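You operate a simulated robot arm through the tools that you are given. There is no shell and no other tool. Be economical: measure what you need, move in short steps, check, and stop when the job is done.

Carry out the task below with a simulated robot arm. There is one attempt and no reset: what you move stays moved.

TASK
Turn the heater off, let the purple and pink rollers cool, put them in the tray, load the teal one.
Fine: Take a roller out only once its dot is white. Either well will do.

The check looks at the end state, three seconds after you hand in, the way a careful person would. Anything else that was tipped, shoved, dropped, spilled or broken makes it a failure.

THE ROBOT
A 7-joint arm with a two-finger gripper, fixed in place. Base frame: the origin is at the foot of the arm, x ahead of it, y to its left, z up. Units: mm, rad, N and s.
With the tool pointing down near the work surface it reaches from about 340 to 720 mm from the base axis. Its first joint turns from -1.152 to 1.152 rad. Payload 2.45 kg.
Tool frame: the origin (TCP) lies between the finger pads and is the grasp point; the fingertips stand 26 mm ahead of it; z points along the fingers, y is the line along which they close. Largest opening 96 mm; the body of the gripper starts 69 mm behind the TCP.
Orientation is told as [roll, pitch, yaw] about the base's x, y, z axes, in that order, counted from this pose: with the fingers straight down and closing along the base's y, the tool's x points along the base's -x, its y along +y and its z along -z.

THE INTERFACE
- The arm moves only by the tool arm_command. Its argument "series" is one flat list of numbers, 7 for each row, row after row: the shift along the tool's x, y, z in mm, then the turn, a rotation vector about the tool's x, y, z in rad, then the gripper command, from -1 (shut) to 1 (fully open), values between in proportion. In form: [tx, ty, tz, rx, ry, rz, fingers, tx, ty, tz, rx, ry, rz, fingers, ...]. A call has 1 to 8 rows; each row is the pose to reach, as a shift and turn from the pose commanded when the call began, along the tool's axes at that moment. Each row takes 0.2 s and may step no farther than 50 mm and 0.15 rad from the row before; otherwise, or with a gripper value out of range, the whole call is refused. A pose out of reach is approached as far as the arm can. The call stops where the force on the tool passes 40 N (or 10 N more than at its start, if that is more) or the arm is blocked; 0.2 s more then pass. Each finger halts on what it meets, pressing with about 27 N; the grip force reading is that of the motor and also rises with nothing between the fingers. The clock runs only during rows and for 0.2 s after the last one: add rows that repeat a pose to give the fingers time. It gives the time, the measured TCP pose, the force on the tool (base axes), the opening and the grip force at its end, in the units of the frame above (readings bear some noise), with the torque about the TCP (base axes, N m) and any sound that the robot's microphone picked up, and new pictures: "views" is both (left out), scene, wrist or none.
- Cameras (640 x 400 px; columns grow to the right, rows downward): "scene" is fixed at [178.3, -405.5, 1415.5]; the picture's right is [0.62, -0.79, 0.00], its down [-0.52, -0.41, -0.75] and it looks along [0.59, 0.47, -0.66] (base axes); focal length 305 px, centre (320, 200). "wrist" rides on the gripper at [82, 3, -98] in the tool frame; the picture's right is [-0.04, 1.00, 0.00], its down [-0.73, -0.03, -0.68] and it looks along [-0.68, -0.03, 0.73] (tool axes); focal length 256 px, centre (320, 200). There is no depth. A picture from a camera that has moved, and an enlarged one, comes with that camera's place and axes in the base frame and with its lens.
- zoom(camera, box): a new picture of the part [left, top, right, bottom] of that camera's present view, enlarged. It takes no simulated time.
- hand_in(): hands the job in; it is judged then, once.

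Work in short steps. Places have to be worked out from the pictures, the camera data and where the tool is seen: move nearer, look again, correct. Check each grasp and each placing, and mend what went wrong. You have 120 turns and 200 pictures in all, those below and enlarged ones among them. Open the gripper and draw the arm clear of the work before you hand the job in, unless the task says otherwise; then end with one line.

The tools are called after "Call:" as name(argument=value, ...) on one line, values as JSON. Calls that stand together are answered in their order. arm_command: Moves the arm, as the interface text tells. Its arguments: {"type":"object","properties":{"series":{"type":"array"},"views":{"type":"string","enum":["both","scene","wrist","none"]}},"required":["series"]} The other tools are called the same way: zoom (camera, box) takes an enlarged picture of a part of a camera's view; hand_in () hands the job in.

At the start:

```text
time_s: 0.0
ee_pos: [401.4, -72.2, 1206.9]
tool_rot: [-0.001, -0.001, 0.0]
contact_force: [0.2, -0.3, 0.2]
wrist_torque: [0.04, -0.03, -0.01]
finger_gap: 96.0
finger_force: 0.1
```

scene: 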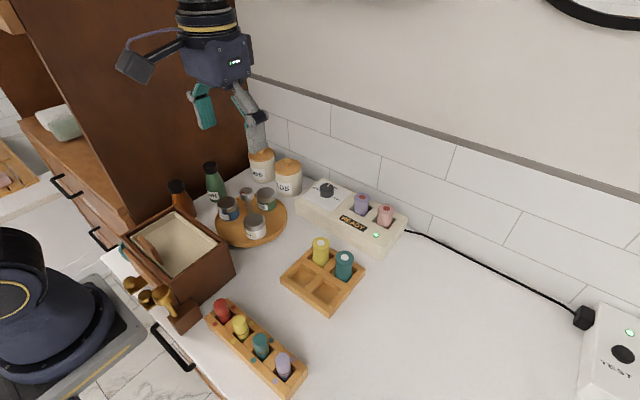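
wrist: 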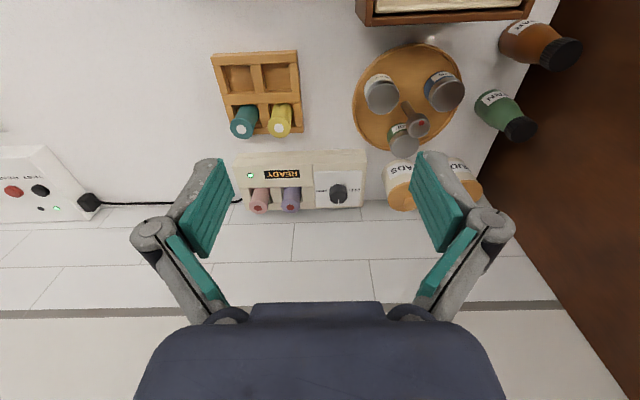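

I'll look closely at the heater, the tray and the rest before moving.

Call:
zoom(camera="scene", box=[280, 160, 420, 260])

Call:
zoom(camera="scene", box=[200, 220, 380, 400])

Call:
zoom(camera="wrist", box=[200, 40, 380, 220])

Call:
zoom(camera="scene", box=[560, 290, 640, 400])

```text
4.00 times, centred on (350, 210) of scene
camera zoom: at [178.3, -405.5, 1415.5], right [0.62, -0.79, 0.0], down [-0.52, -0.41, -0.75], along [0.59, 0.47, -0.66], focal length 1222 px, centre (200, 160)
```

zoom: 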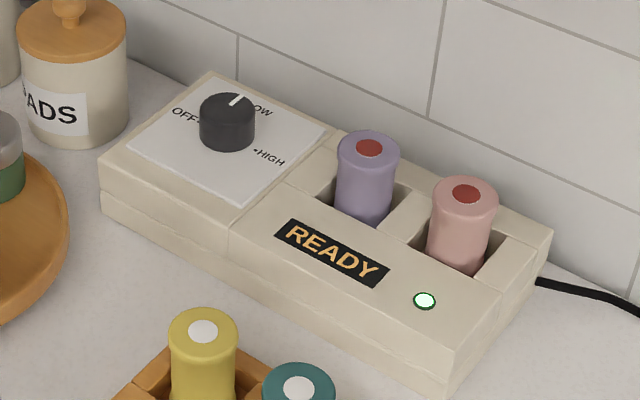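

```text
2.22 times, centred on (290, 310) of scene
camera zoom: at [178.3, -405.5, 1415.5], right [0.62, -0.79, 0.0], down [-0.52, -0.41, -0.75], along [0.59, 0.47, -0.66], focal length 679 px, centre (387, -44)
```

zoom: 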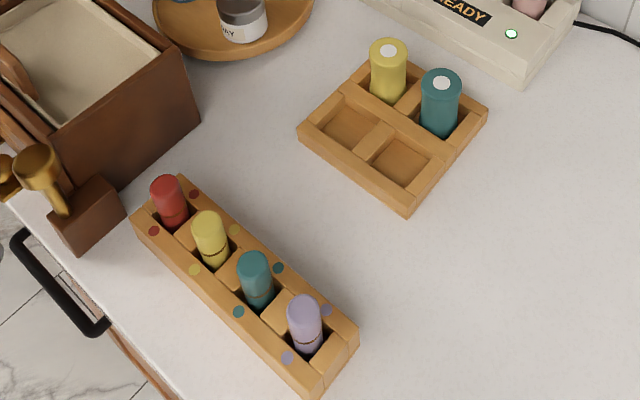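

```text
2.22 times, centred on (290, 130) of wrist
camera zoom: at [321.2, -67.3, 1304.5], right [0.04, 1.0, 0.0], down [0.73, -0.03, 0.68], along [0.68, -0.03, -0.73], focal length 569 px, centre (387, 356)
```

zoom: 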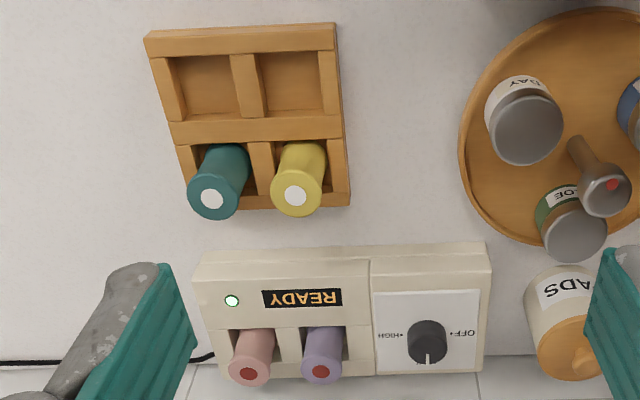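

```text
3.64 times, centred on (600, 345) of scene
camera zoom: at [178.3, -405.5, 1415.5], right [0.62, -0.79, 0.0], down [-0.52, -0.41, -0.75], along [0.59, 0.47, -0.66], focal length 1111 px, centre (-698, -327)
```

zoom: 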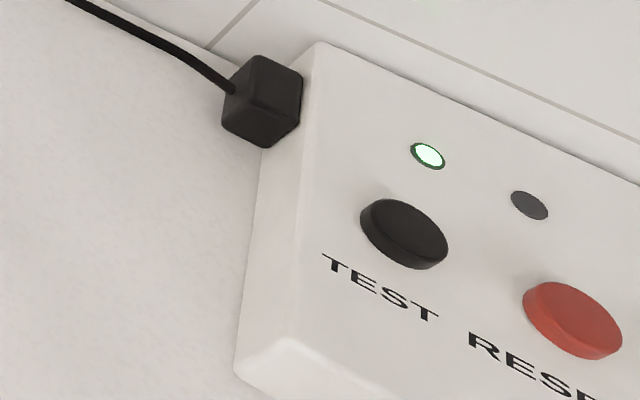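

Triangulating both views puts the knob top near (657, -46, 937), pointing at LOW, with OFF about 90° counter-clockwise (+y). The purple roller top is near (670, -141, 946) and the pink near (672, -206, 943). I'll move above the knob with yaw -45°.

Call:
arm_command(series=[-36.5, 3.7, 28, 0, 0, 0.112, 0.25, -73, 7.4, 56, 0, 0, 0.224, 0.25, -109.5, 11, 84, 0, 0, 0.336, 0.25, -146, 15, 112, 0, 0, 0.448, 0.25, -183, 18.6, 140, 0, 0, 0.56, 0.25, -219.5, 22, 168, 0, 0, 0.672, 0.25, -255.6, 26, 197, 0, 0, 0.785, 0.25, -255.6, 26, 197, 0, 0, 0.785, 0.25])

```text
time_s: 1.8
ee_pos: [661.1, -44.2, 1010.5]
tool_rot: [0.0, 0.0, -0.788]
contact_force: [0.0, 0.1, -0.4]
wrist_torque: [-0.01, -0.02, 0.02]
finger_gap: 60.3
finger_force: 0.0
camera wrist: at [606.8, 17.7, 1107.8], right [0.74, 0.68, 0.0], down [0.5, -0.54, 0.68], along [0.46, -0.5, -0.73], focal length 256 px, centre (320, 200)
```

scene: 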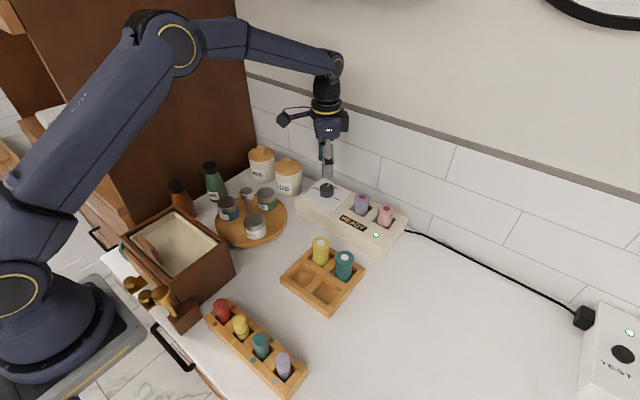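
wrist: 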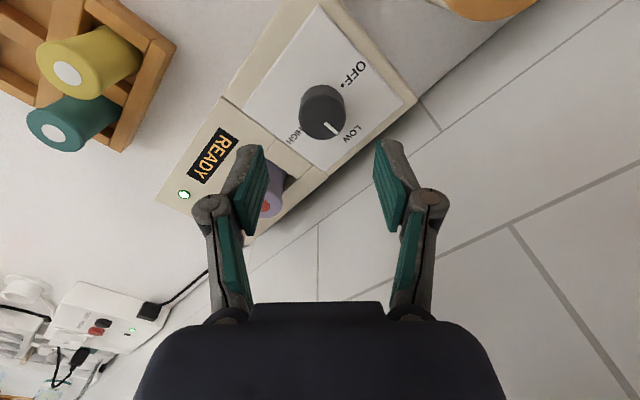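

Knob is almost straight below the tool. I zoom to measure the dial's angles.

Call:
zoom(camera="wrist", box=[260, 40, 400, 180])

```text
2.86 times, centred on (330, 110) of wrist
camera zoom: at [606.8, 17.7, 1107.8], right [0.74, 0.68, 0.0], down [0.5, -0.54, 0.68], along [0.46, -0.5, -0.73], focal length 731 px, centre (291, 457)
```

zoom: 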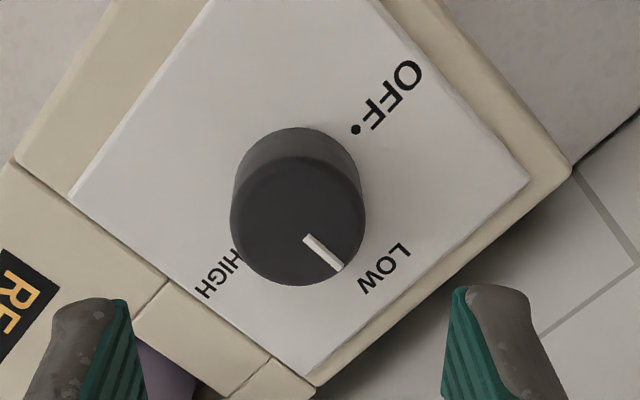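

The mark points along +x and OFF lies about +95° round. I'll correct a small offset and descend to straddle the knob.

Call:
arm_command(series=[2.5, 2, 30, 0, 0, 0, 0.25, 2.5, 2, 50, 0, 0, 0, 0.25, 2.5, 2, 62, 0, 0, 0, 0.25, 2.5, 2, 62, 0, 0, 0, 0.25])

```text
time_s: 2.8
ee_pos: [659.3, -41.2, 948.2]
tool_rot: [0.0, 0.0, -0.787]
contact_force: [-0.2, -0.1, 0.1]
wrist_torque: [0.01, -0.01, 0.01]
finger_gap: 60.1
finger_force: 0.1
camera wrist: at [605.1, 19.7, 1046.2], right [0.73, 0.68, 0.0], down [0.5, -0.54, 0.68], along [0.46, -0.5, -0.73], focal length 256 px, centre (320, 200)
```

scene: 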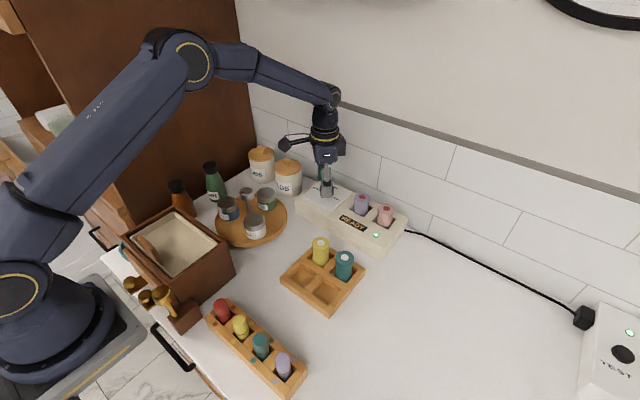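
wrist: 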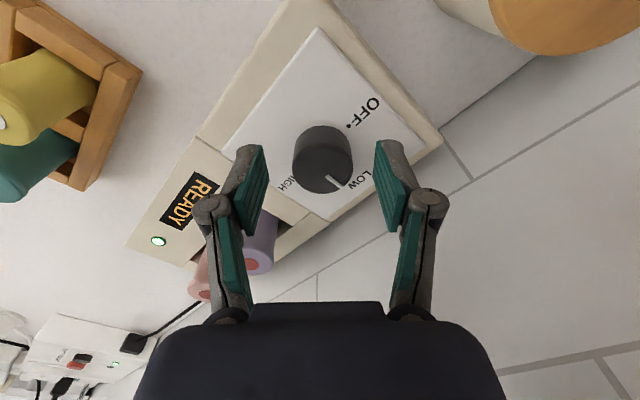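

Knob is centred between the fingers. I close on it.

Call:
arm_command(series=[2.5, 2, 62, 0, 0, 0, -0.4, 2.5, 2, 62, 0, 0, 0, -0.6, 2.5, 2, 62, 0, 0, 0, -0.6], views="wrist")

```text
refused: row 1 steps farther than a row can; nothing moved
```

The rows count from the present pose, so I repeat it with zero shift.

Call:
arm_command(series=[0, 0, 0, 0, 0, 0, -0.4, 0, 0, 0, 0, 0, 0, -0.6, 0, 0, 0, 0, 0, 0, -0.6], views="wrist")

```text
time_s: 3.6
ee_pos: [659.7, -40.2, 948.7]
tool_rot: [0.001, 0.0, -0.785]
contact_force: [5.0, 3.6, -2.8]
wrist_torque: [0.05, -0.24, 0.0]
finger_gap: 35.6
finger_force: 38.4
camera wrist: at [605.6, 20.4, 1046.4], right [0.73, 0.68, 0.0], down [0.5, -0.54, 0.68], along [0.46, -0.5, -0.73], focal length 256 px, centre (320, 200)
```

wrist: 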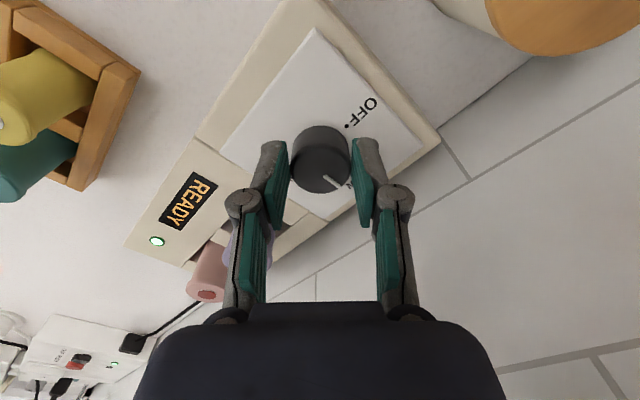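

Gripped at 35.6 mm. Turning counter-clockwise (about tool -z), with a 1 mm shift to relieve side load.

Call:
arm_command(series=[0, 1, 0, 0, 0, -0.14, -0.6, 0, 1, 0, 0, 0, -0.28, -0.6, 0, 1, 0, 0, 0, -0.42, -0.6, 0, 1, 0, 0, 0, -0.56, -0.6, 0, 1, 0, 0, 0, -0.7, -0.6, 0, 1, 0, 0, 0, -0.84, -0.6])

```text
time_s: 5.0
ee_pos: [658.6, -44.8, 949.1]
tool_rot: [-0.005, 0.0, 0.053]
contact_force: [-5.1, -15.5, 11.4]
wrist_torque: [-0.33, -0.86, -0.1]
finger_gap: 35.4
finger_force: 45.1
camera wrist: at [577.5, -45.3, 1046.4], right [-0.01, 1.0, 0.0], down [0.73, 0.01, 0.68], along [0.68, 0.01, -0.73], focal length 256 px, centre (320, 200)
```

scene: 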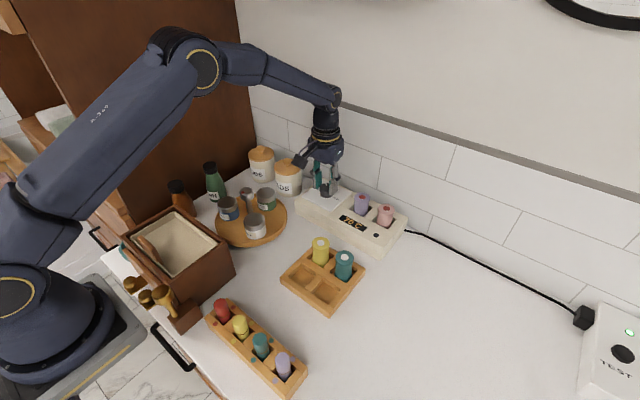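
wrist: 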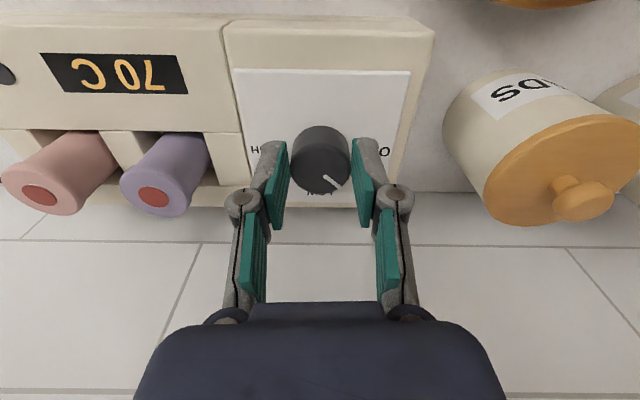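

The display dropped READY and now shows 70 C; the knob turned about half way. There is a side load, so I check that the heater hasn't slid.

Call:
zoom(camera="scene", box=[280, 160, 420, 260])

Call:
zoom(camera="wrist", box=[220, 80, 420, 220])

```text
4.00 times, centred on (350, 210) of scene
camera zoom: at [177.8, -405.9, 1415.4], right [0.62, -0.79, 0.0], down [-0.52, -0.41, -0.75], along [0.59, 0.47, -0.66], focal length 1222 px, centre (200, 160)
```

zoom: 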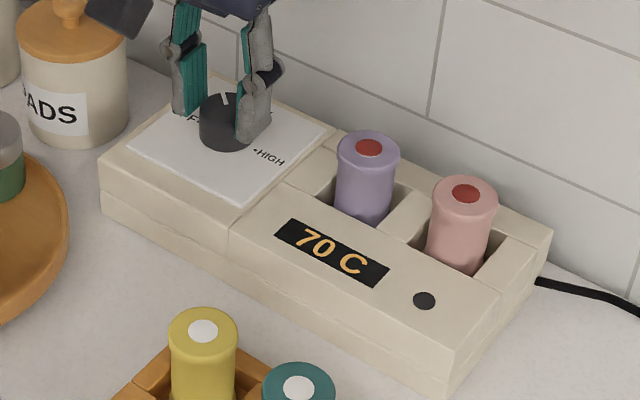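

```text
2.86 times, centred on (320, 150) of wrist
camera zoom: at [577.5, -45.3, 1046.4], right [-0.01, 1.0, 0.0], down [0.73, 0.01, 0.68], along [0.68, 0.01, -0.73], focal length 731 px, centre (320, 343)
```

zoom: 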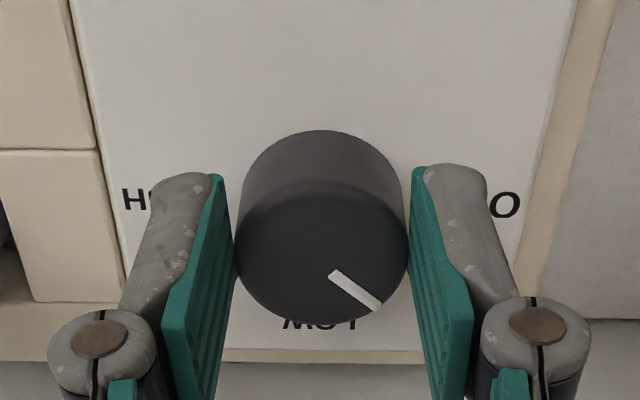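

Heater is still in place; the knob axis is really at about (658.6, -45). I remove that offset and finish the turn.

Call:
arm_command(series=[1, -5, 0, 0, 0, 0, -0.6, 1, -5, 0, 0, 0, -0.14, -0.6, 1, -5, 0, 0, 0, -0.28, -0.6, 1, -5, 0, 0, 0, -0.42, -0.6, 1, -5, 0, 0, 0, -0.56, -0.6, 1, -5, 0, 0, 0, -0.7, -0.6, 1, -5, 0, 0, 0, -0.82, -0.6])

Call:
zoom(camera="wrist", box=[220, 80, 420, 220])

```text
time_s: 6.6
ee_pos: [659.2, -52.4, 948.8]
tool_rot: [-0.01, 0.001, 0.873]
contact_force: [20.0, -27.0, 7.0]
wrist_torque: [-0.08, -0.97, -0.91]
finger_gap: 35.4
finger_force: 45.0
camera wrist: at [604.6, -110.4, 1046.0], right [-0.74, 0.67, -0.01], down [0.49, 0.55, 0.68], along [0.46, 0.5, -0.73], focal length 256 px, centre (320, 200)
```

scene: 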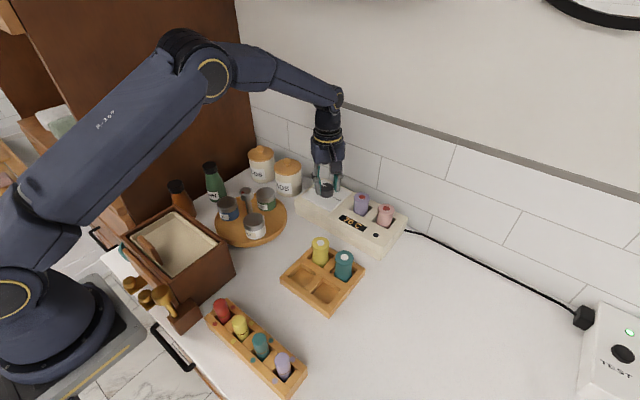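
wrist: 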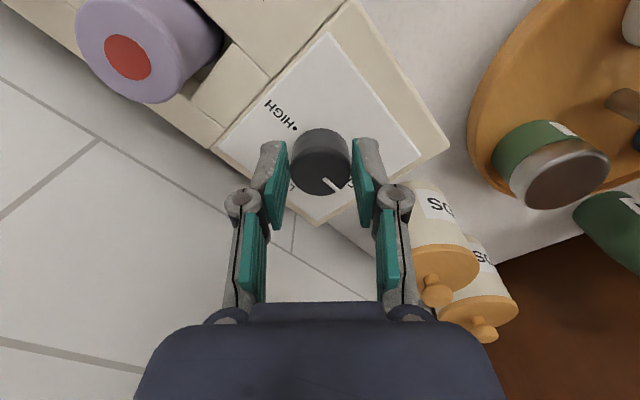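

```text
2.86 times, centred on (320, 150) of wrist
camera zoom: at [604.6, -110.4, 1046.0], right [-0.74, 0.67, -0.01], down [0.49, 0.55, 0.68], along [0.46, 0.5, -0.73], focal length 731 px, centre (320, 343)
```

zoom: 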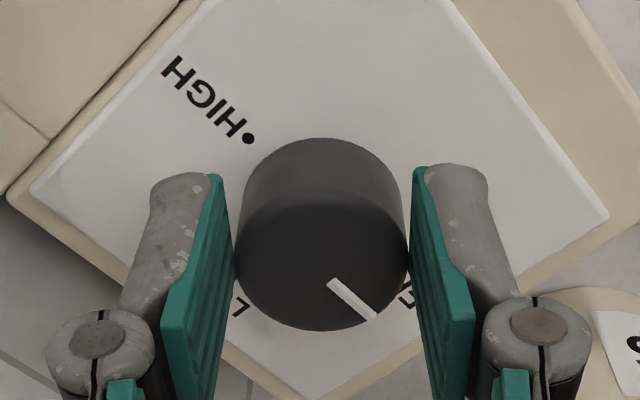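

The knob mark is nearly at OFF, but the tool has drifted in y with 33 N of load. I check whether the heater moved.

Call:
zoom(camera="scene", box=[280, 160, 420, 260])

```text
4.00 times, centred on (350, 210) of scene
camera zoom: at [178.6, -406.2, 1415.2], right [0.62, -0.79, 0.0], down [-0.52, -0.41, -0.75], along [0.59, 0.47, -0.66], focal length 1222 px, centre (200, 160)
```

zoom: 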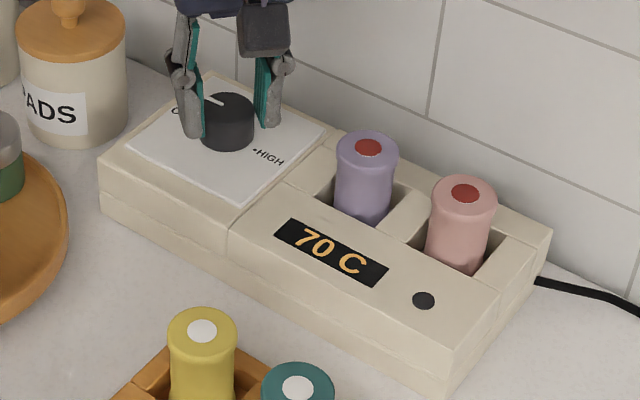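

Heater is unmoved, so my grasp was simply off-centre. The mark reads ~86°, at OFF. I release and rise to see.

Call:
arm_command(series=[0, 0, 0, 0, 0, 0, -0.2, 0, 0, 0, 0, 0, 0, 0.25, 0, 0, 0, 0, 0, 0, 0.25, 0, 0, -40, 0, 0, 0, 0.25, 0, 0, -80, 0, 0, 0, 0.25])

Call:
zoom(camera="scene", box=[280, 160, 420, 260])

Call:
zoom(camera="wrist", box=[240, 50, 400, 180])

```text
time_s: 7.8
ee_pos: [657.7, -48.0, 1027.7]
tool_rot: [0.0, 0.001, 0.875]
contact_force: [-1.0, 0.8, -1.3]
wrist_torque: [0.03, -0.02, -0.01]
finger_gap: 60.1
finger_force: 0.0
camera wrist: at [604.1, -107.5, 1126.0], right [-0.74, 0.67, 0.0], down [0.49, 0.54, 0.68], along [0.46, 0.5, -0.73], focal length 256 px, centre (320, 200)
```

scene: 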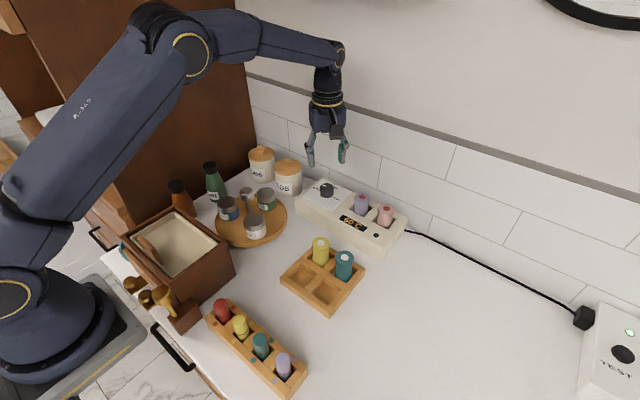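
wrist: 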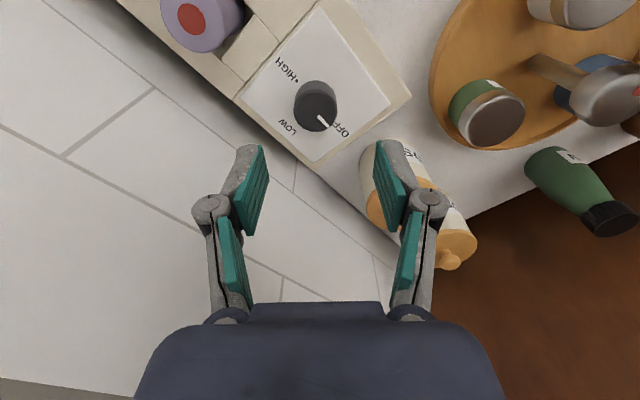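

```text
4.00 times, centred on (350, 210) of scene
camera zoom: at [178.3, -405.5, 1415.5], right [0.62, -0.79, 0.0], down [-0.52, -0.41, -0.75], along [0.59, 0.47, -0.66], focal length 1222 px, centre (200, 160)
```

zoom: 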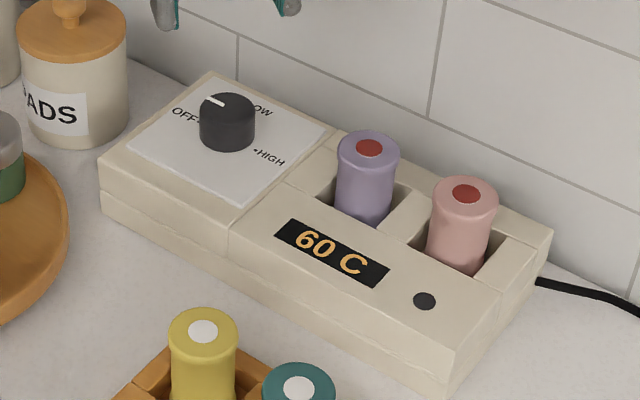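

```text
3.08 times, centred on (320, 115) of wrist
camera zoom: at [604.1, -107.5, 1126.0], right [-0.74, 0.67, 0.0], down [0.49, 0.54, 0.68], along [0.46, 0.5, -0.73], focal length 788 px, centre (320, 462)
```

zoom: 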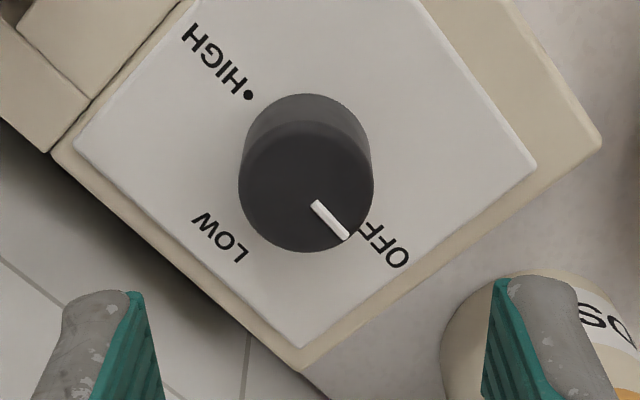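

The dial is at OFF, the lamp is out and the display is falling (60 C). While it cools I move over the rollers at yaw 0 to measure them with the wrist camera.

Call:
arm_command(series=[18, -11, 0, 0, 0, 0.146, 0.25, 36, -22, 0, 0, 0, 0.292, 0.25, 54, -34, 0, 0, 0, 0.438, 0.25, 72, -45, 0, 0, 0, 0.584, 0.25, 90, -56, 0, 0, 0, 0.73, 0.25, 109, -67.6, 0, 0, 0, 0.875, 0.25, 109, -67.6, 0, 0, 0, 0.875, 0.25, 109, -67.6, 0, 0, 0, 0.875, 0.25], views="wrist")

Call:
zoom(camera="wrist", box=[220, 80, 420, 220])

```text
time_s: 9.6
ee_pos: [639.0, -173.6, 1027.8]
tool_rot: [0.001, 0.001, -0.001]
contact_force: [-0.2, 0.4, -0.9]
wrist_torque: [0.02, 0.02, 0.03]
finger_gap: 60.4
finger_force: 0.1
camera wrist: at [557.6, -168.5, 1124.8], right [0.04, 1.0, 0.0], down [0.73, -0.03, 0.68], along [0.68, -0.03, -0.73], focal length 256 px, centre (320, 200)
```

wrist: 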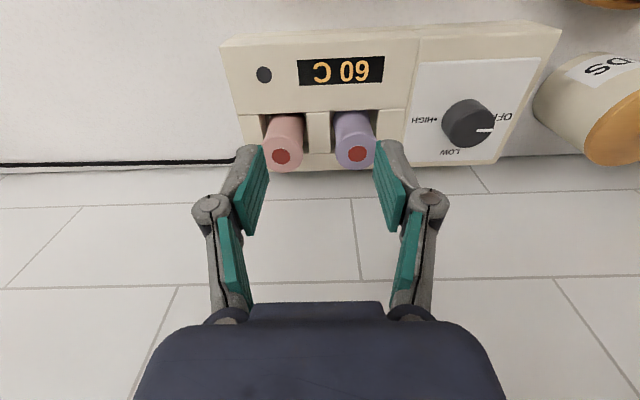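

```text
2.86 times, centred on (320, 150) of wrist
camera zoom: at [557.6, -168.5, 1124.8], right [0.04, 1.0, 0.0], down [0.73, -0.03, 0.68], along [0.68, -0.03, -0.73], focal length 731 px, centre (320, 343)
```

zoom: 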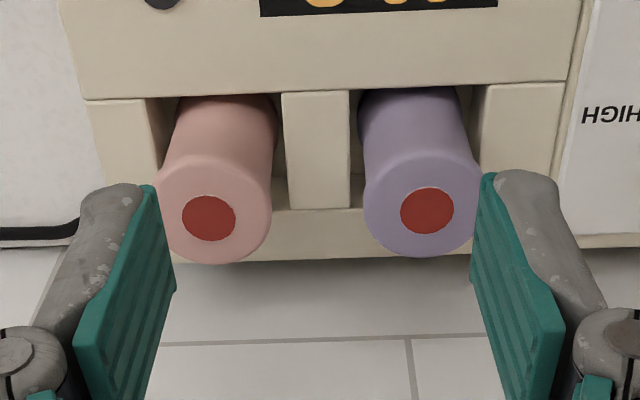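

Both dots are still red at 60 C. I shift sideways a known 31 mm over the purple roller: the parallax gives the true depth.

Call:
arm_command(series=[0, 31, 0, 0, 0, 0, 0.25, 0, 31, 0, 0, 0, 0, 0.25, 0, 31, 0, 0, 0, 0, 0.25, 0, 31, 0, 0, 0, 0, 0.25, 0, 31, 0, 0, 0, 0, 0.25, 0, 31, 0, 0, 0, 0, 0.25, 0, 31, 0, 0, 0, 0, 0.25, 0, 31, 0, 0, 0, 0, 0.25], views="none")

Call:
zoom(camera="wrist", box=[220, 80, 420, 220])

```text
time_s: 11.4
ee_pos: [637.9, -142.7, 1025.7]
tool_rot: [0.0, 0.0, 0.001]
contact_force: [-0.2, 0.0, 0.4]
wrist_torque: [0.0, 0.0, 0.01]
finger_gap: 60.1
finger_force: 0.0
```

```text
2.86 times, centred on (320, 150) of wrist
camera zoom: at [557.2, -139.4, 1122.9], right [0.04, 1.0, 0.0], down [0.73, -0.03, 0.68], along [0.68, -0.03, -0.73], focal length 731 px, centre (320, 343)
```

zoom: 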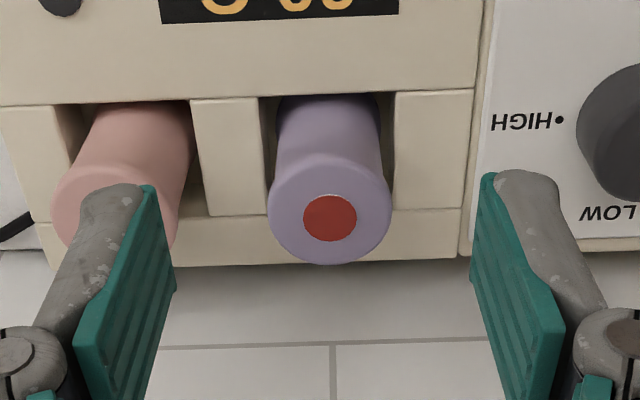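

The parallax puts the purple roller's top around (685, -142, 928). I move over it at a safe height and look again while it cools.

Call:
arm_command(series=[-23, 0, 15, 0, 0, 0, 0.25, -46, 0, 35, 0, 0, 0, 0.25, -46, 0, 35, 0, 0, 0, 0.25, -46, 0, 35, 0, 0, 0, 0.25, -46, 0, 35, 0, 0, 0, 0.25, -46, 0, 35, 0, 0, 0, 0.25])

Call:
zoom(camera="scene", box=[280, 120, 420, 260])

```text
time_s: 12.8
ee_pos: [684.9, -142.2, 991.7]
tool_rot: [0.001, 0.001, 0.001]
contact_force: [0.2, 0.2, 1.1]
wrist_torque: [0.01, -0.04, 0.02]
finger_gap: 60.1
finger_force: 0.0
camera wrist: at [604.2, -138.4, 1089.4], right [0.04, 1.0, 0.0], down [0.73, -0.03, 0.68], along [0.68, -0.03, -0.73], focal length 256 px, centre (320, 200)
```

scene: 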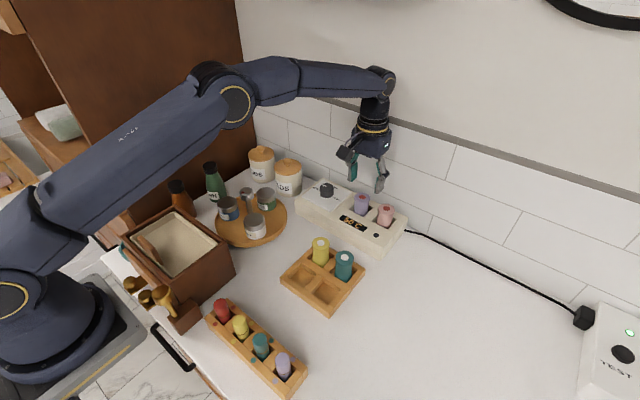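
wrist: 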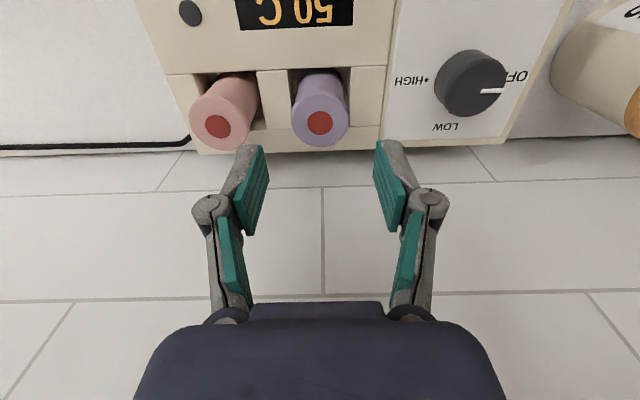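

```text
2.86 times, centred on (350, 190) of scene
camera zoom: at [178.3, -405.5, 1415.5], right [0.62, -0.79, 0.0], down [-0.52, -0.41, -0.75], along [0.59, 0.47, -0.66], focal length 873 px, centre (234, 229)
```

zoom: 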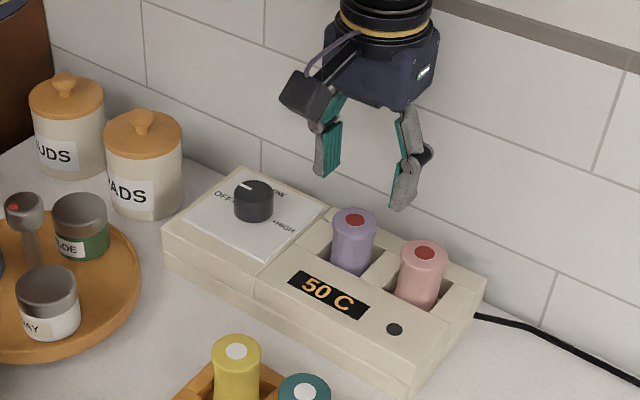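

Display is 50 C and dropping. While waiting I go look at the tray's free pockets from above.

Call:
arm_command(series=[0, 0, -38, 0, 0, 0, 0.25, 45, -6, -38, 0, 0, 0, 0.25, 92, -12, -38, 0, 0, 0, 0.25, 140, -18, -38, 0, 0, 0, 0.25, 188, -24, -38, 0, 0, 0, 0.25, 236, -30, -38, 0, 0, 0, 0.25, 245, -30, -38, 0, 0, 0, 0.25, 245, -30, -38, 0, 0, 0, 0.25], views="wrist")

Call:
zoom(camera="wrist", box=[200, 0, 440, 200])

```text
time_s: 14.6
ee_pos: [439.6, -172.5, 1034.1]
tool_rot: [-0.002, 0.0, 0.0]
contact_force: [-0.5, 0.5, 0.7]
wrist_torque: [0.0, -0.02, -0.03]
finger_gap: 60.1
finger_force: 0.2
camera wrist: at [359.6, -168.6, 1131.0], right [0.04, 1.0, 0.0], down [0.73, -0.03, 0.68], along [0.68, -0.03, -0.73], focal length 256 px, centre (320, 200)
```

wrist: 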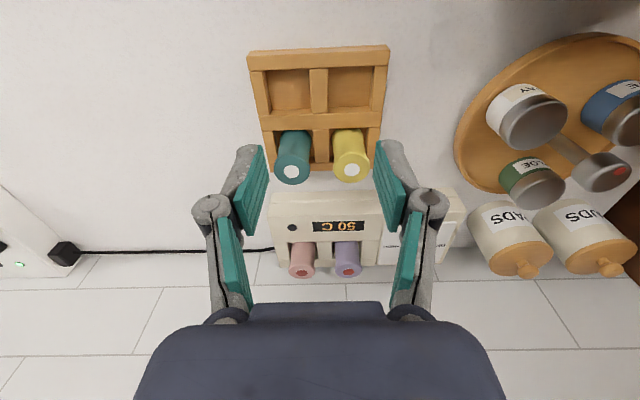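

```text
2.00 times, centred on (320, 100) of wrist
camera zoom: at [359.6, -168.6, 1131.0], right [0.04, 1.0, 0.0], down [0.73, -0.03, 0.68], along [0.68, -0.03, -0.73], focal length 512 px, centre (320, 400)
```

zoom: 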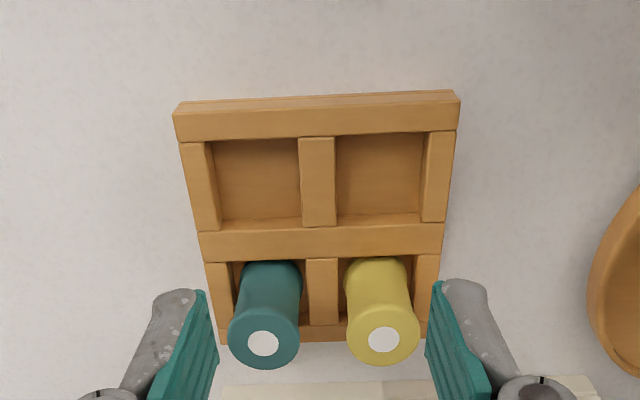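

Tray: walls top ≈ 869, roller tops there ≈ 920, and free pockets near (455, -204.5) and (454.5, -143.5). Combining views puts purple at (679.5, -142, 936) and pink at (680, -208, 935). Returning above purple to watch its dot.

Call:
arm_command(series=[-45, 6, 0, 0, 0, 0, 0.1, -92, 12, 0, 0, 0, 0, 0.1, -140, 18, 0, 0, 0, 0, 0.1, -188, 24, 0, 0, 0, 0, 0.1, -236, 30, 10, 0, 0, 0, 0.1, -240, 30, 34, 0, 0, 0, 0.1, -240, 30, 34, 0, 0, 0, 0.1, -240, 30, 34, 0, 0, 0, 0.1], views="wrist")

```text
time_s: 16.4
ee_pos: [677.7, -142.0, 997.4]
tool_rot: [0.0, 0.001, 0.001]
contact_force: [-0.2, 0.3, 0.2]
wrist_torque: [-0.01, 0.04, 0.0]
finger_gap: 53.0
finger_force: 0.1
camera wrist: at [598.1, -137.9, 1095.9], right [0.04, 1.0, 0.0], down [0.73, -0.03, 0.68], along [0.68, -0.03, -0.73], focal length 256 px, centre (320, 200)
```

wrist: 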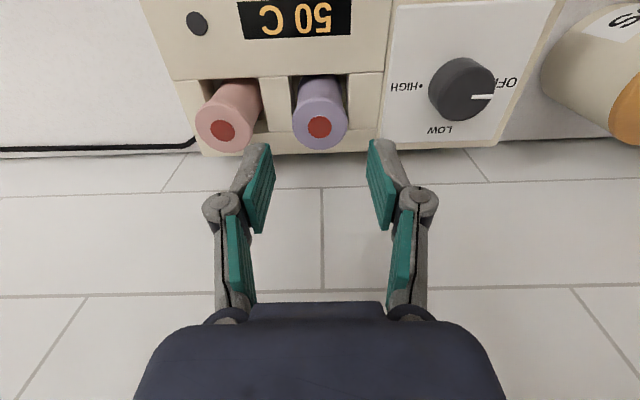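

Still red at 50 C; I wait in place.

Call:
arm_command(series=[0, 0, 0, 0, 0, 0, 0.1, 0, 0, 0, 0, 0, 0, 0.1, 0, 0, 0, 0, 0, 0, 0.1, 0, 0, 0, 0, 0, 0, 0.1, 0, 0, 0, 0, 0, 0, 0.1, 0, 0, 0, 0, 0, 0, 0.1, 0, 0, 0, 0, 0, 0, 0.1, 0, 0, 0, 0, 0, 0, 0.1], views="none")

Call:
arm_command(series=[0, 0, 0, 0, 0, 0, 0.1, 0, 0, 0, 0, 0, 0, 0.1, 0, 0, 0, 0, 0, 0, 0.1, 0, 0, 0, 0, 0, 0, 0.1, 0, 0, 0, 0, 0, 0, 0.1, 0, 0, 0, 0, 0, 0, 0.1, 0, 0, 0, 0, 0, 0, 0.1, 0, 0, 0, 0, 0, 0, 0.1], views="none")

Call:
arm_command(series=[0, 0, 0, 0, 0, 0, 0.1, 0, 0, 0, 0, 0, 0, 0.1, 0, 0, 0, 0, 0, 0, 0.1, 0, 0, 0, 0, 0, 0, 0.1, 0, 0, 0, 0, 0, 0, 0.1, 0, 0, 0, 0, 0, 0, 0.1, 0, 0, 0, 0, 0, 0, 0.1, 0, 0, 0, 0, 0, 0, 0.1], views="wrist")

```text
time_s: 18.2
ee_pos: [677.6, -141.7, 999.2]
tool_rot: [-0.001, 0.001, 0.0]
contact_force: [-0.5, -0.4, 0.2]
wrist_torque: [-0.01, 0.0, 0.03]
finger_gap: 52.7
finger_force: 0.1
```

```text
time_s: 20.0
ee_pos: [678.9, -142.6, 998.7]
tool_rot: [0.001, 0.0, 0.0]
contact_force: [-1.0, 0.3, 0.7]
wrist_torque: [0.02, -0.01, 0.02]
finger_gap: 52.5
finger_force: 0.1
```

```text
time_s: 21.8
ee_pos: [678.6, -141.0, 997.5]
tool_rot: [0.0, -0.002, 0.0]
contact_force: [0.7, -0.3, 0.1]
wrist_torque: [0.01, 0.03, -0.03]
finger_gap: 52.6
finger_force: 0.0
camera wrist: at [598.1, -138.0, 1096.1], right [0.04, 1.0, 0.0], down [0.73, -0.03, 0.68], along [0.68, -0.03, -0.73], focal length 256 px, centre (320, 200)
```

wrist: 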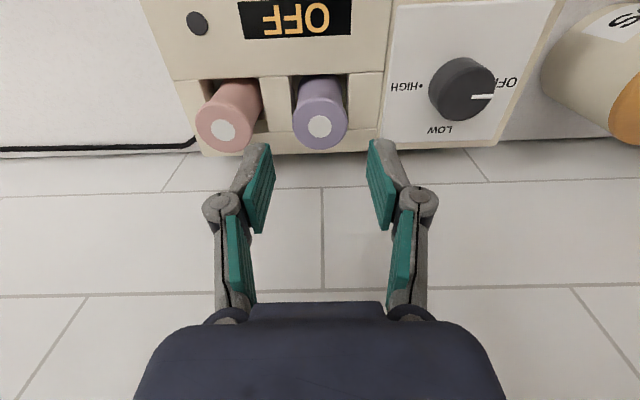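

The display reads OFF and both dots are white. I descend around the purple roller.

Call:
arm_command(series=[0, 0, 20, 0, 0, 0, 0.1, 0, 0, 38, 0, 0, 0, 0.1, 0, 0, 54, 0, 0, 0, 0.1, 0, 0, 54, 0, 0, 0, 0.1])

Call:
zoom(camera="scene", box=[300, 140, 420, 240])

```text
time_s: 22.8
ee_pos: [677.3, -141.1, 941.6]
tool_rot: [0.001, 0.0, -0.001]
contact_force: [-0.1, -0.1, 0.5]
wrist_torque: [-0.02, -0.02, -0.04]
finger_gap: 52.7
finger_force: 0.2
camera wrist: at [597.2, -138.3, 1039.6], right [0.04, 1.0, 0.0], down [0.73, -0.03, 0.68], along [0.68, -0.03, -0.73], focal length 256 px, centre (320, 200)
```

scene: 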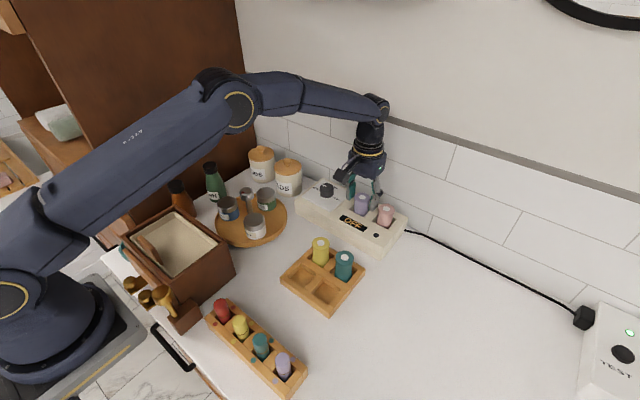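
wrist: 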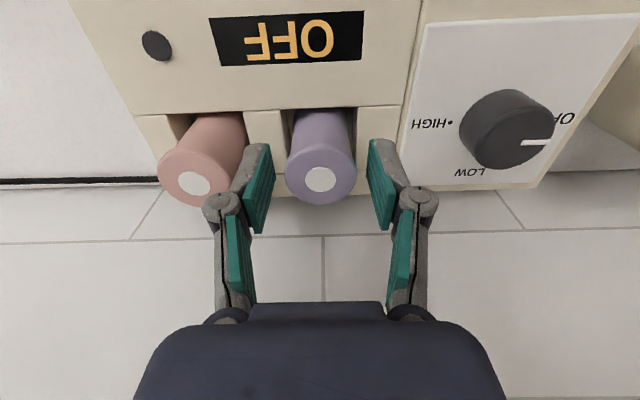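

```text
4.00 times, centred on (360, 190) of scene
camera zoom: at [178.3, -405.5, 1415.5], right [0.62, -0.79, 0.0], down [-0.52, -0.41, -0.75], along [0.59, 0.47, -0.66], focal length 1222 px, centre (160, 240)
```

zoom: 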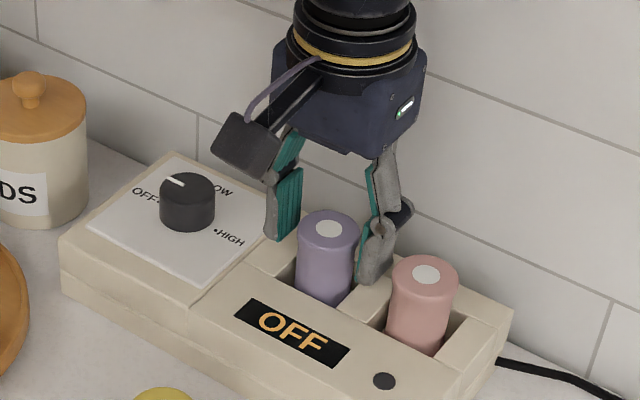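

The roller is centred between the fingers with the tips ~20 mm below its top. Closing.

Call:
arm_command(series=[0, 0, 2, 0, 0, 0, -0.3, 0, 0, 2, 0, 0, 0, -0.5, 0, 0, 2, 0, 0, 0, -0.5, 0, 0, 2, 0, 0, 0, -0.5], views="wrist")

```text
time_s: 23.8
ee_pos: [677.5, -143.5, 941.7]
tool_rot: [-0.001, -0.001, -0.001]
contact_force: [-1.7, 1.3, 4.8]
wrist_torque: [0.03, 0.03, -0.02]
finger_gap: 36.9
finger_force: 27.1
camera wrist: at [597.5, -138.8, 1039.0], right [0.04, 1.0, 0.0], down [0.73, -0.03, 0.68], along [0.68, -0.03, -0.73], focal length 256 px, centre (320, 200)
```

wrist: 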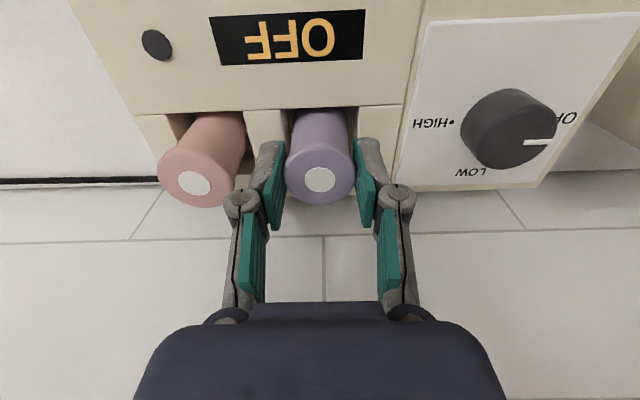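

Gripped at 36.9 mm. Lifting straight up.

Call:
arm_command(series=[0, 0, -8, 0, 0, 0, -0.5, 0, 0, -20, 0, 0, 0, -0.5, 0, 0, -40, 0, 0, 0, -0.5, 0, 0, -62, 0, 0, 0, -0.5, 0, 0, -85, 0, 0, 0, -0.5, 0, 0, -85, 0, 0, 0, -0.5])

Call:
zoom(camera="scene", box=[300, 120, 420, 240])

```text
time_s: 25.2
ee_pos: [678.6, -141.7, 1026.4]
tool_rot: [0.0, 0.0, 0.0]
contact_force: [0.2, -0.3, -0.3]
wrist_torque: [0.0, 0.03, 0.0]
finger_gap: 36.6
finger_force: 27.1
camera wrist: at [598.1, -138.9, 1124.2], right [0.04, 1.0, 0.0], down [0.73, -0.03, 0.68], along [0.68, -0.03, -0.73], focal length 256 px, centre (320, 200)
```

scene: 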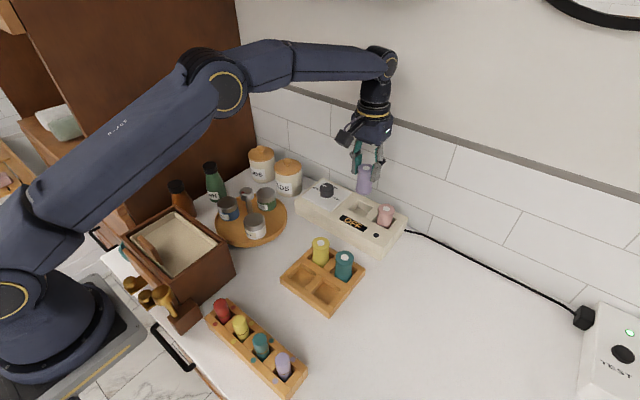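
wrist: 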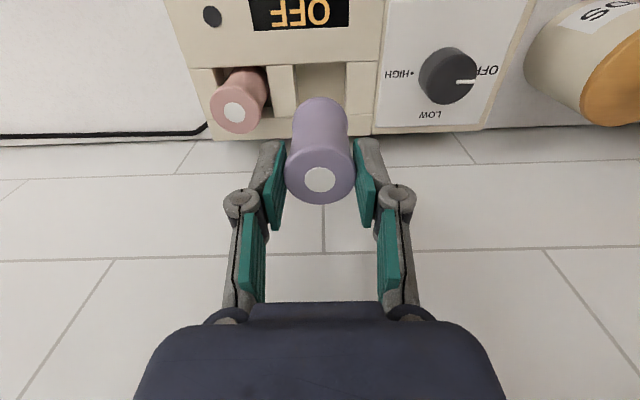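

```text
3.33 times, centred on (360, 180) of scene
camera zoom: at [178.3, -405.5, 1415.5], right [0.62, -0.79, 0.0], down [-0.52, -0.41, -0.75], along [0.59, 0.47, -0.66], focal length 1018 px, centre (187, 267)
```

zoom: 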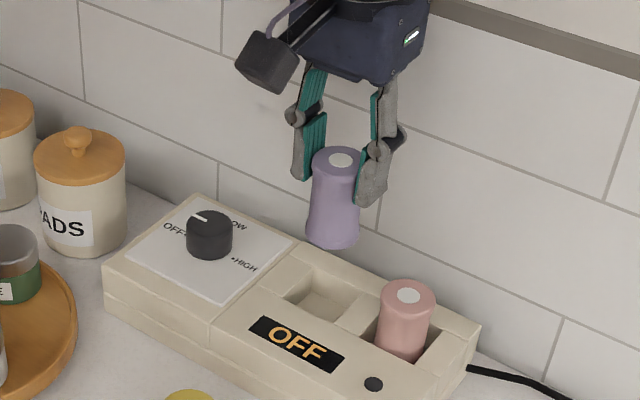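

Purple is held upright. Carrying it over the tray's right free pocket.

Call:
arm_command(series=[30, 0, 0, 0, 0, 0, -0.5, 70, 0, 0, 0, 0, 0, -0.5, 110, 0, 0, 0, 0, 0, -0.5, 150, 0, 0, 0, 0, 0, -0.5, 190, 0, 0, 0, 0, 0, -0.5, 215, 0, 0, 0, 0, 0, -0.5, 225, -1, 20, 0, 0, 0, -0.5, 225, -1, 20, 0, 0, 0, -0.5])

Call:
zoom(camera="wrist", box=[220, 40, 420, 240])

Call:
zoom(camera="scene", box=[250, 180, 400, 320])

```text
time_s: 27.0
ee_pos: [453.6, -143.3, 1004.9]
tool_rot: [0.002, 0.001, -0.001]
contact_force: [0.3, -0.7, -1.2]
wrist_torque: [0.05, 0.0, -0.02]
finger_gap: 37.0
finger_force: 26.8
camera wrist: at [373.7, -139.2, 1103.0], right [0.04, 1.0, 0.0], down [0.73, -0.03, 0.68], along [0.68, -0.03, -0.73], focal length 256 px, centre (320, 200)
```

scene: 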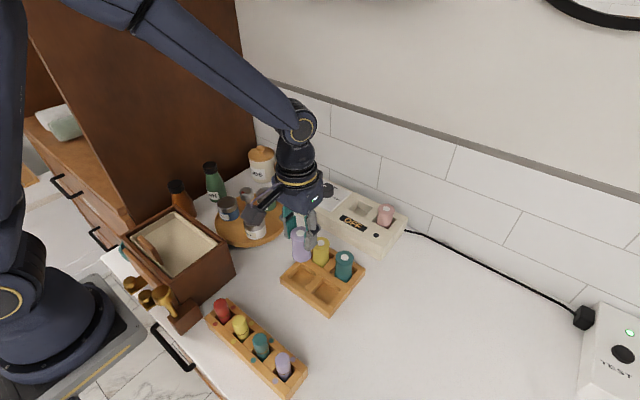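
wrist: 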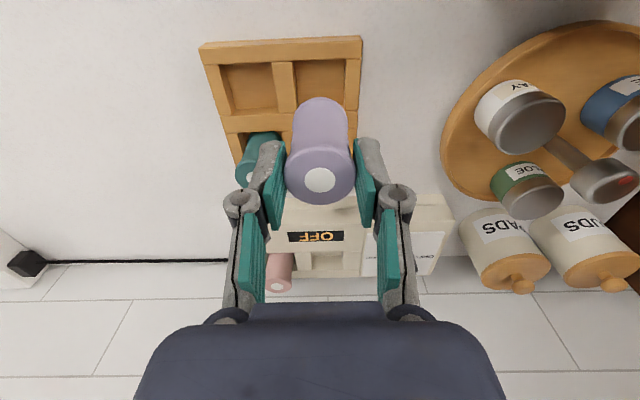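

```text
2.00 times, centred on (320, 140) of wrist
camera zoom: at [373.7, -139.2, 1103.0], right [0.04, 1.0, 0.0], down [0.73, -0.03, 0.68], along [0.68, -0.03, -0.73], focal length 512 px, centre (320, 320)
```

zoom: 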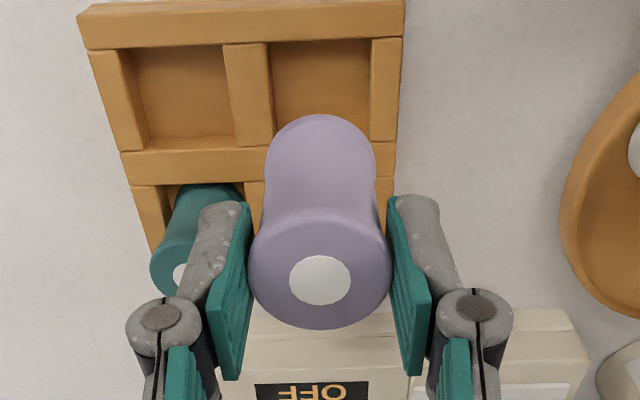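

```text
2.86 times, centred on (325, 250) of scene
camera zoom: at [178.3, -405.5, 1415.5], right [0.62, -0.79, 0.0], down [-0.52, -0.41, -0.75], along [0.59, 0.47, -0.66], focal length 873 px, centre (306, 57)
```

zoom: 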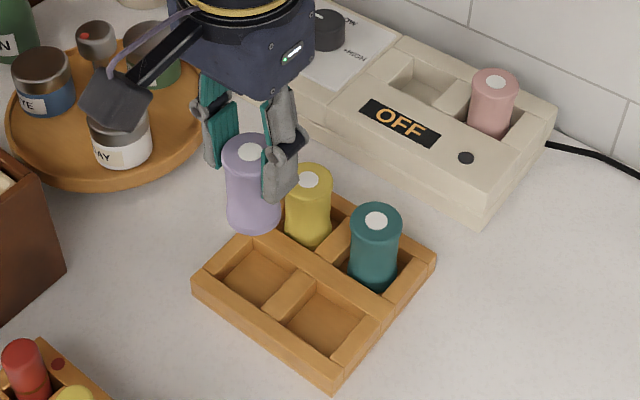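

Alignment is good within ~1 mm. I lower to just above the pocket rim and look.

Call:
arm_command(series=[0, 0.7, 20, 0, 0, 0, -0.5, 0, 0.7, 38, 0, 0, 0, -0.5, 0, 0.7, 52, 0, 0, 0, -0.5, 0, 0.7, 52, 0, 0, 0, -0.5])

Call:
zoom(camera="wrist", box=[220, 20, 420, 220])

Call:
zoom(camera="scene", box=[250, 220, 390, 320])

```text
time_s: 28.0
ee_pos: [455.0, -142.4, 954.4]
tool_rot: [0.001, 0.001, -0.002]
contact_force: [-0.4, 0.3, -1.4]
wrist_torque: [-0.03, -0.02, 0.02]
finger_gap: 36.7
finger_force: 26.7
camera wrist: at [374.4, -138.4, 1051.8], right [0.04, 1.0, 0.0], down [0.73, -0.03, 0.68], along [0.68, -0.03, -0.73], focal length 256 px, centre (320, 200)
```

scene: 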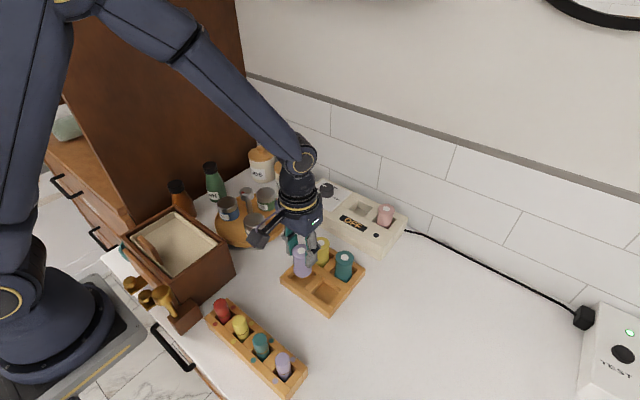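
wrist: 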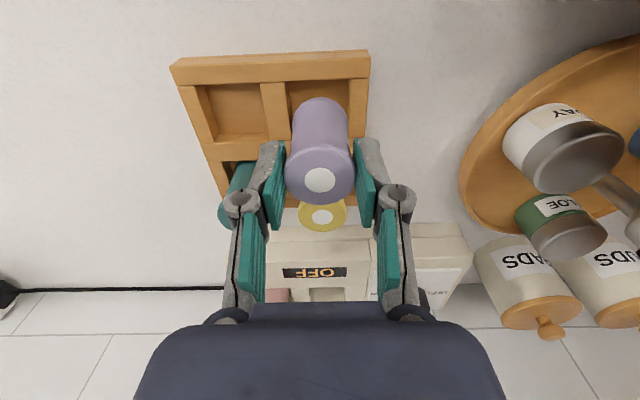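

```text
2.00 times, centred on (320, 120) of wrist
camera zoom: at [374.4, -138.4, 1051.8], right [0.04, 1.0, 0.0], down [0.73, -0.03, 0.68], along [0.68, -0.03, -0.73], focal length 512 px, centre (320, 360)
```

zoom: 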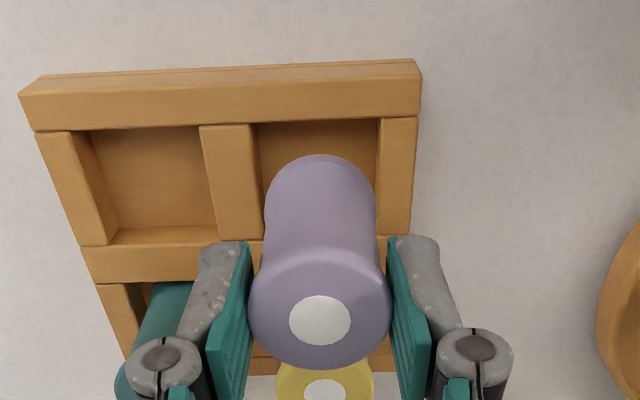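

```text
4.00 times, centred on (320, 270) of scene
camera zoom: at [178.3, -405.5, 1415.5], right [0.62, -0.79, 0.0], down [-0.52, -0.41, -0.75], along [0.59, 0.47, -0.66], focal length 1222 px, centre (320, -80)
```

zoom: 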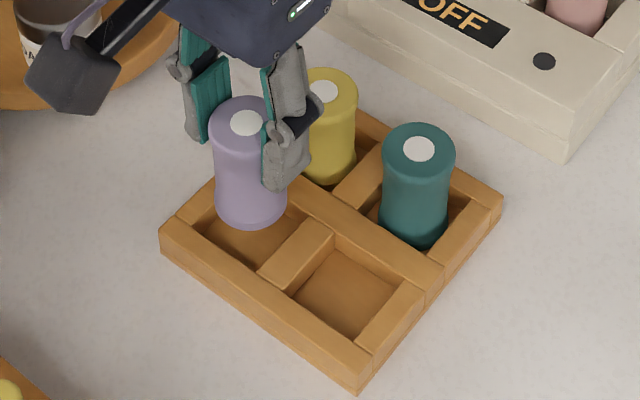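

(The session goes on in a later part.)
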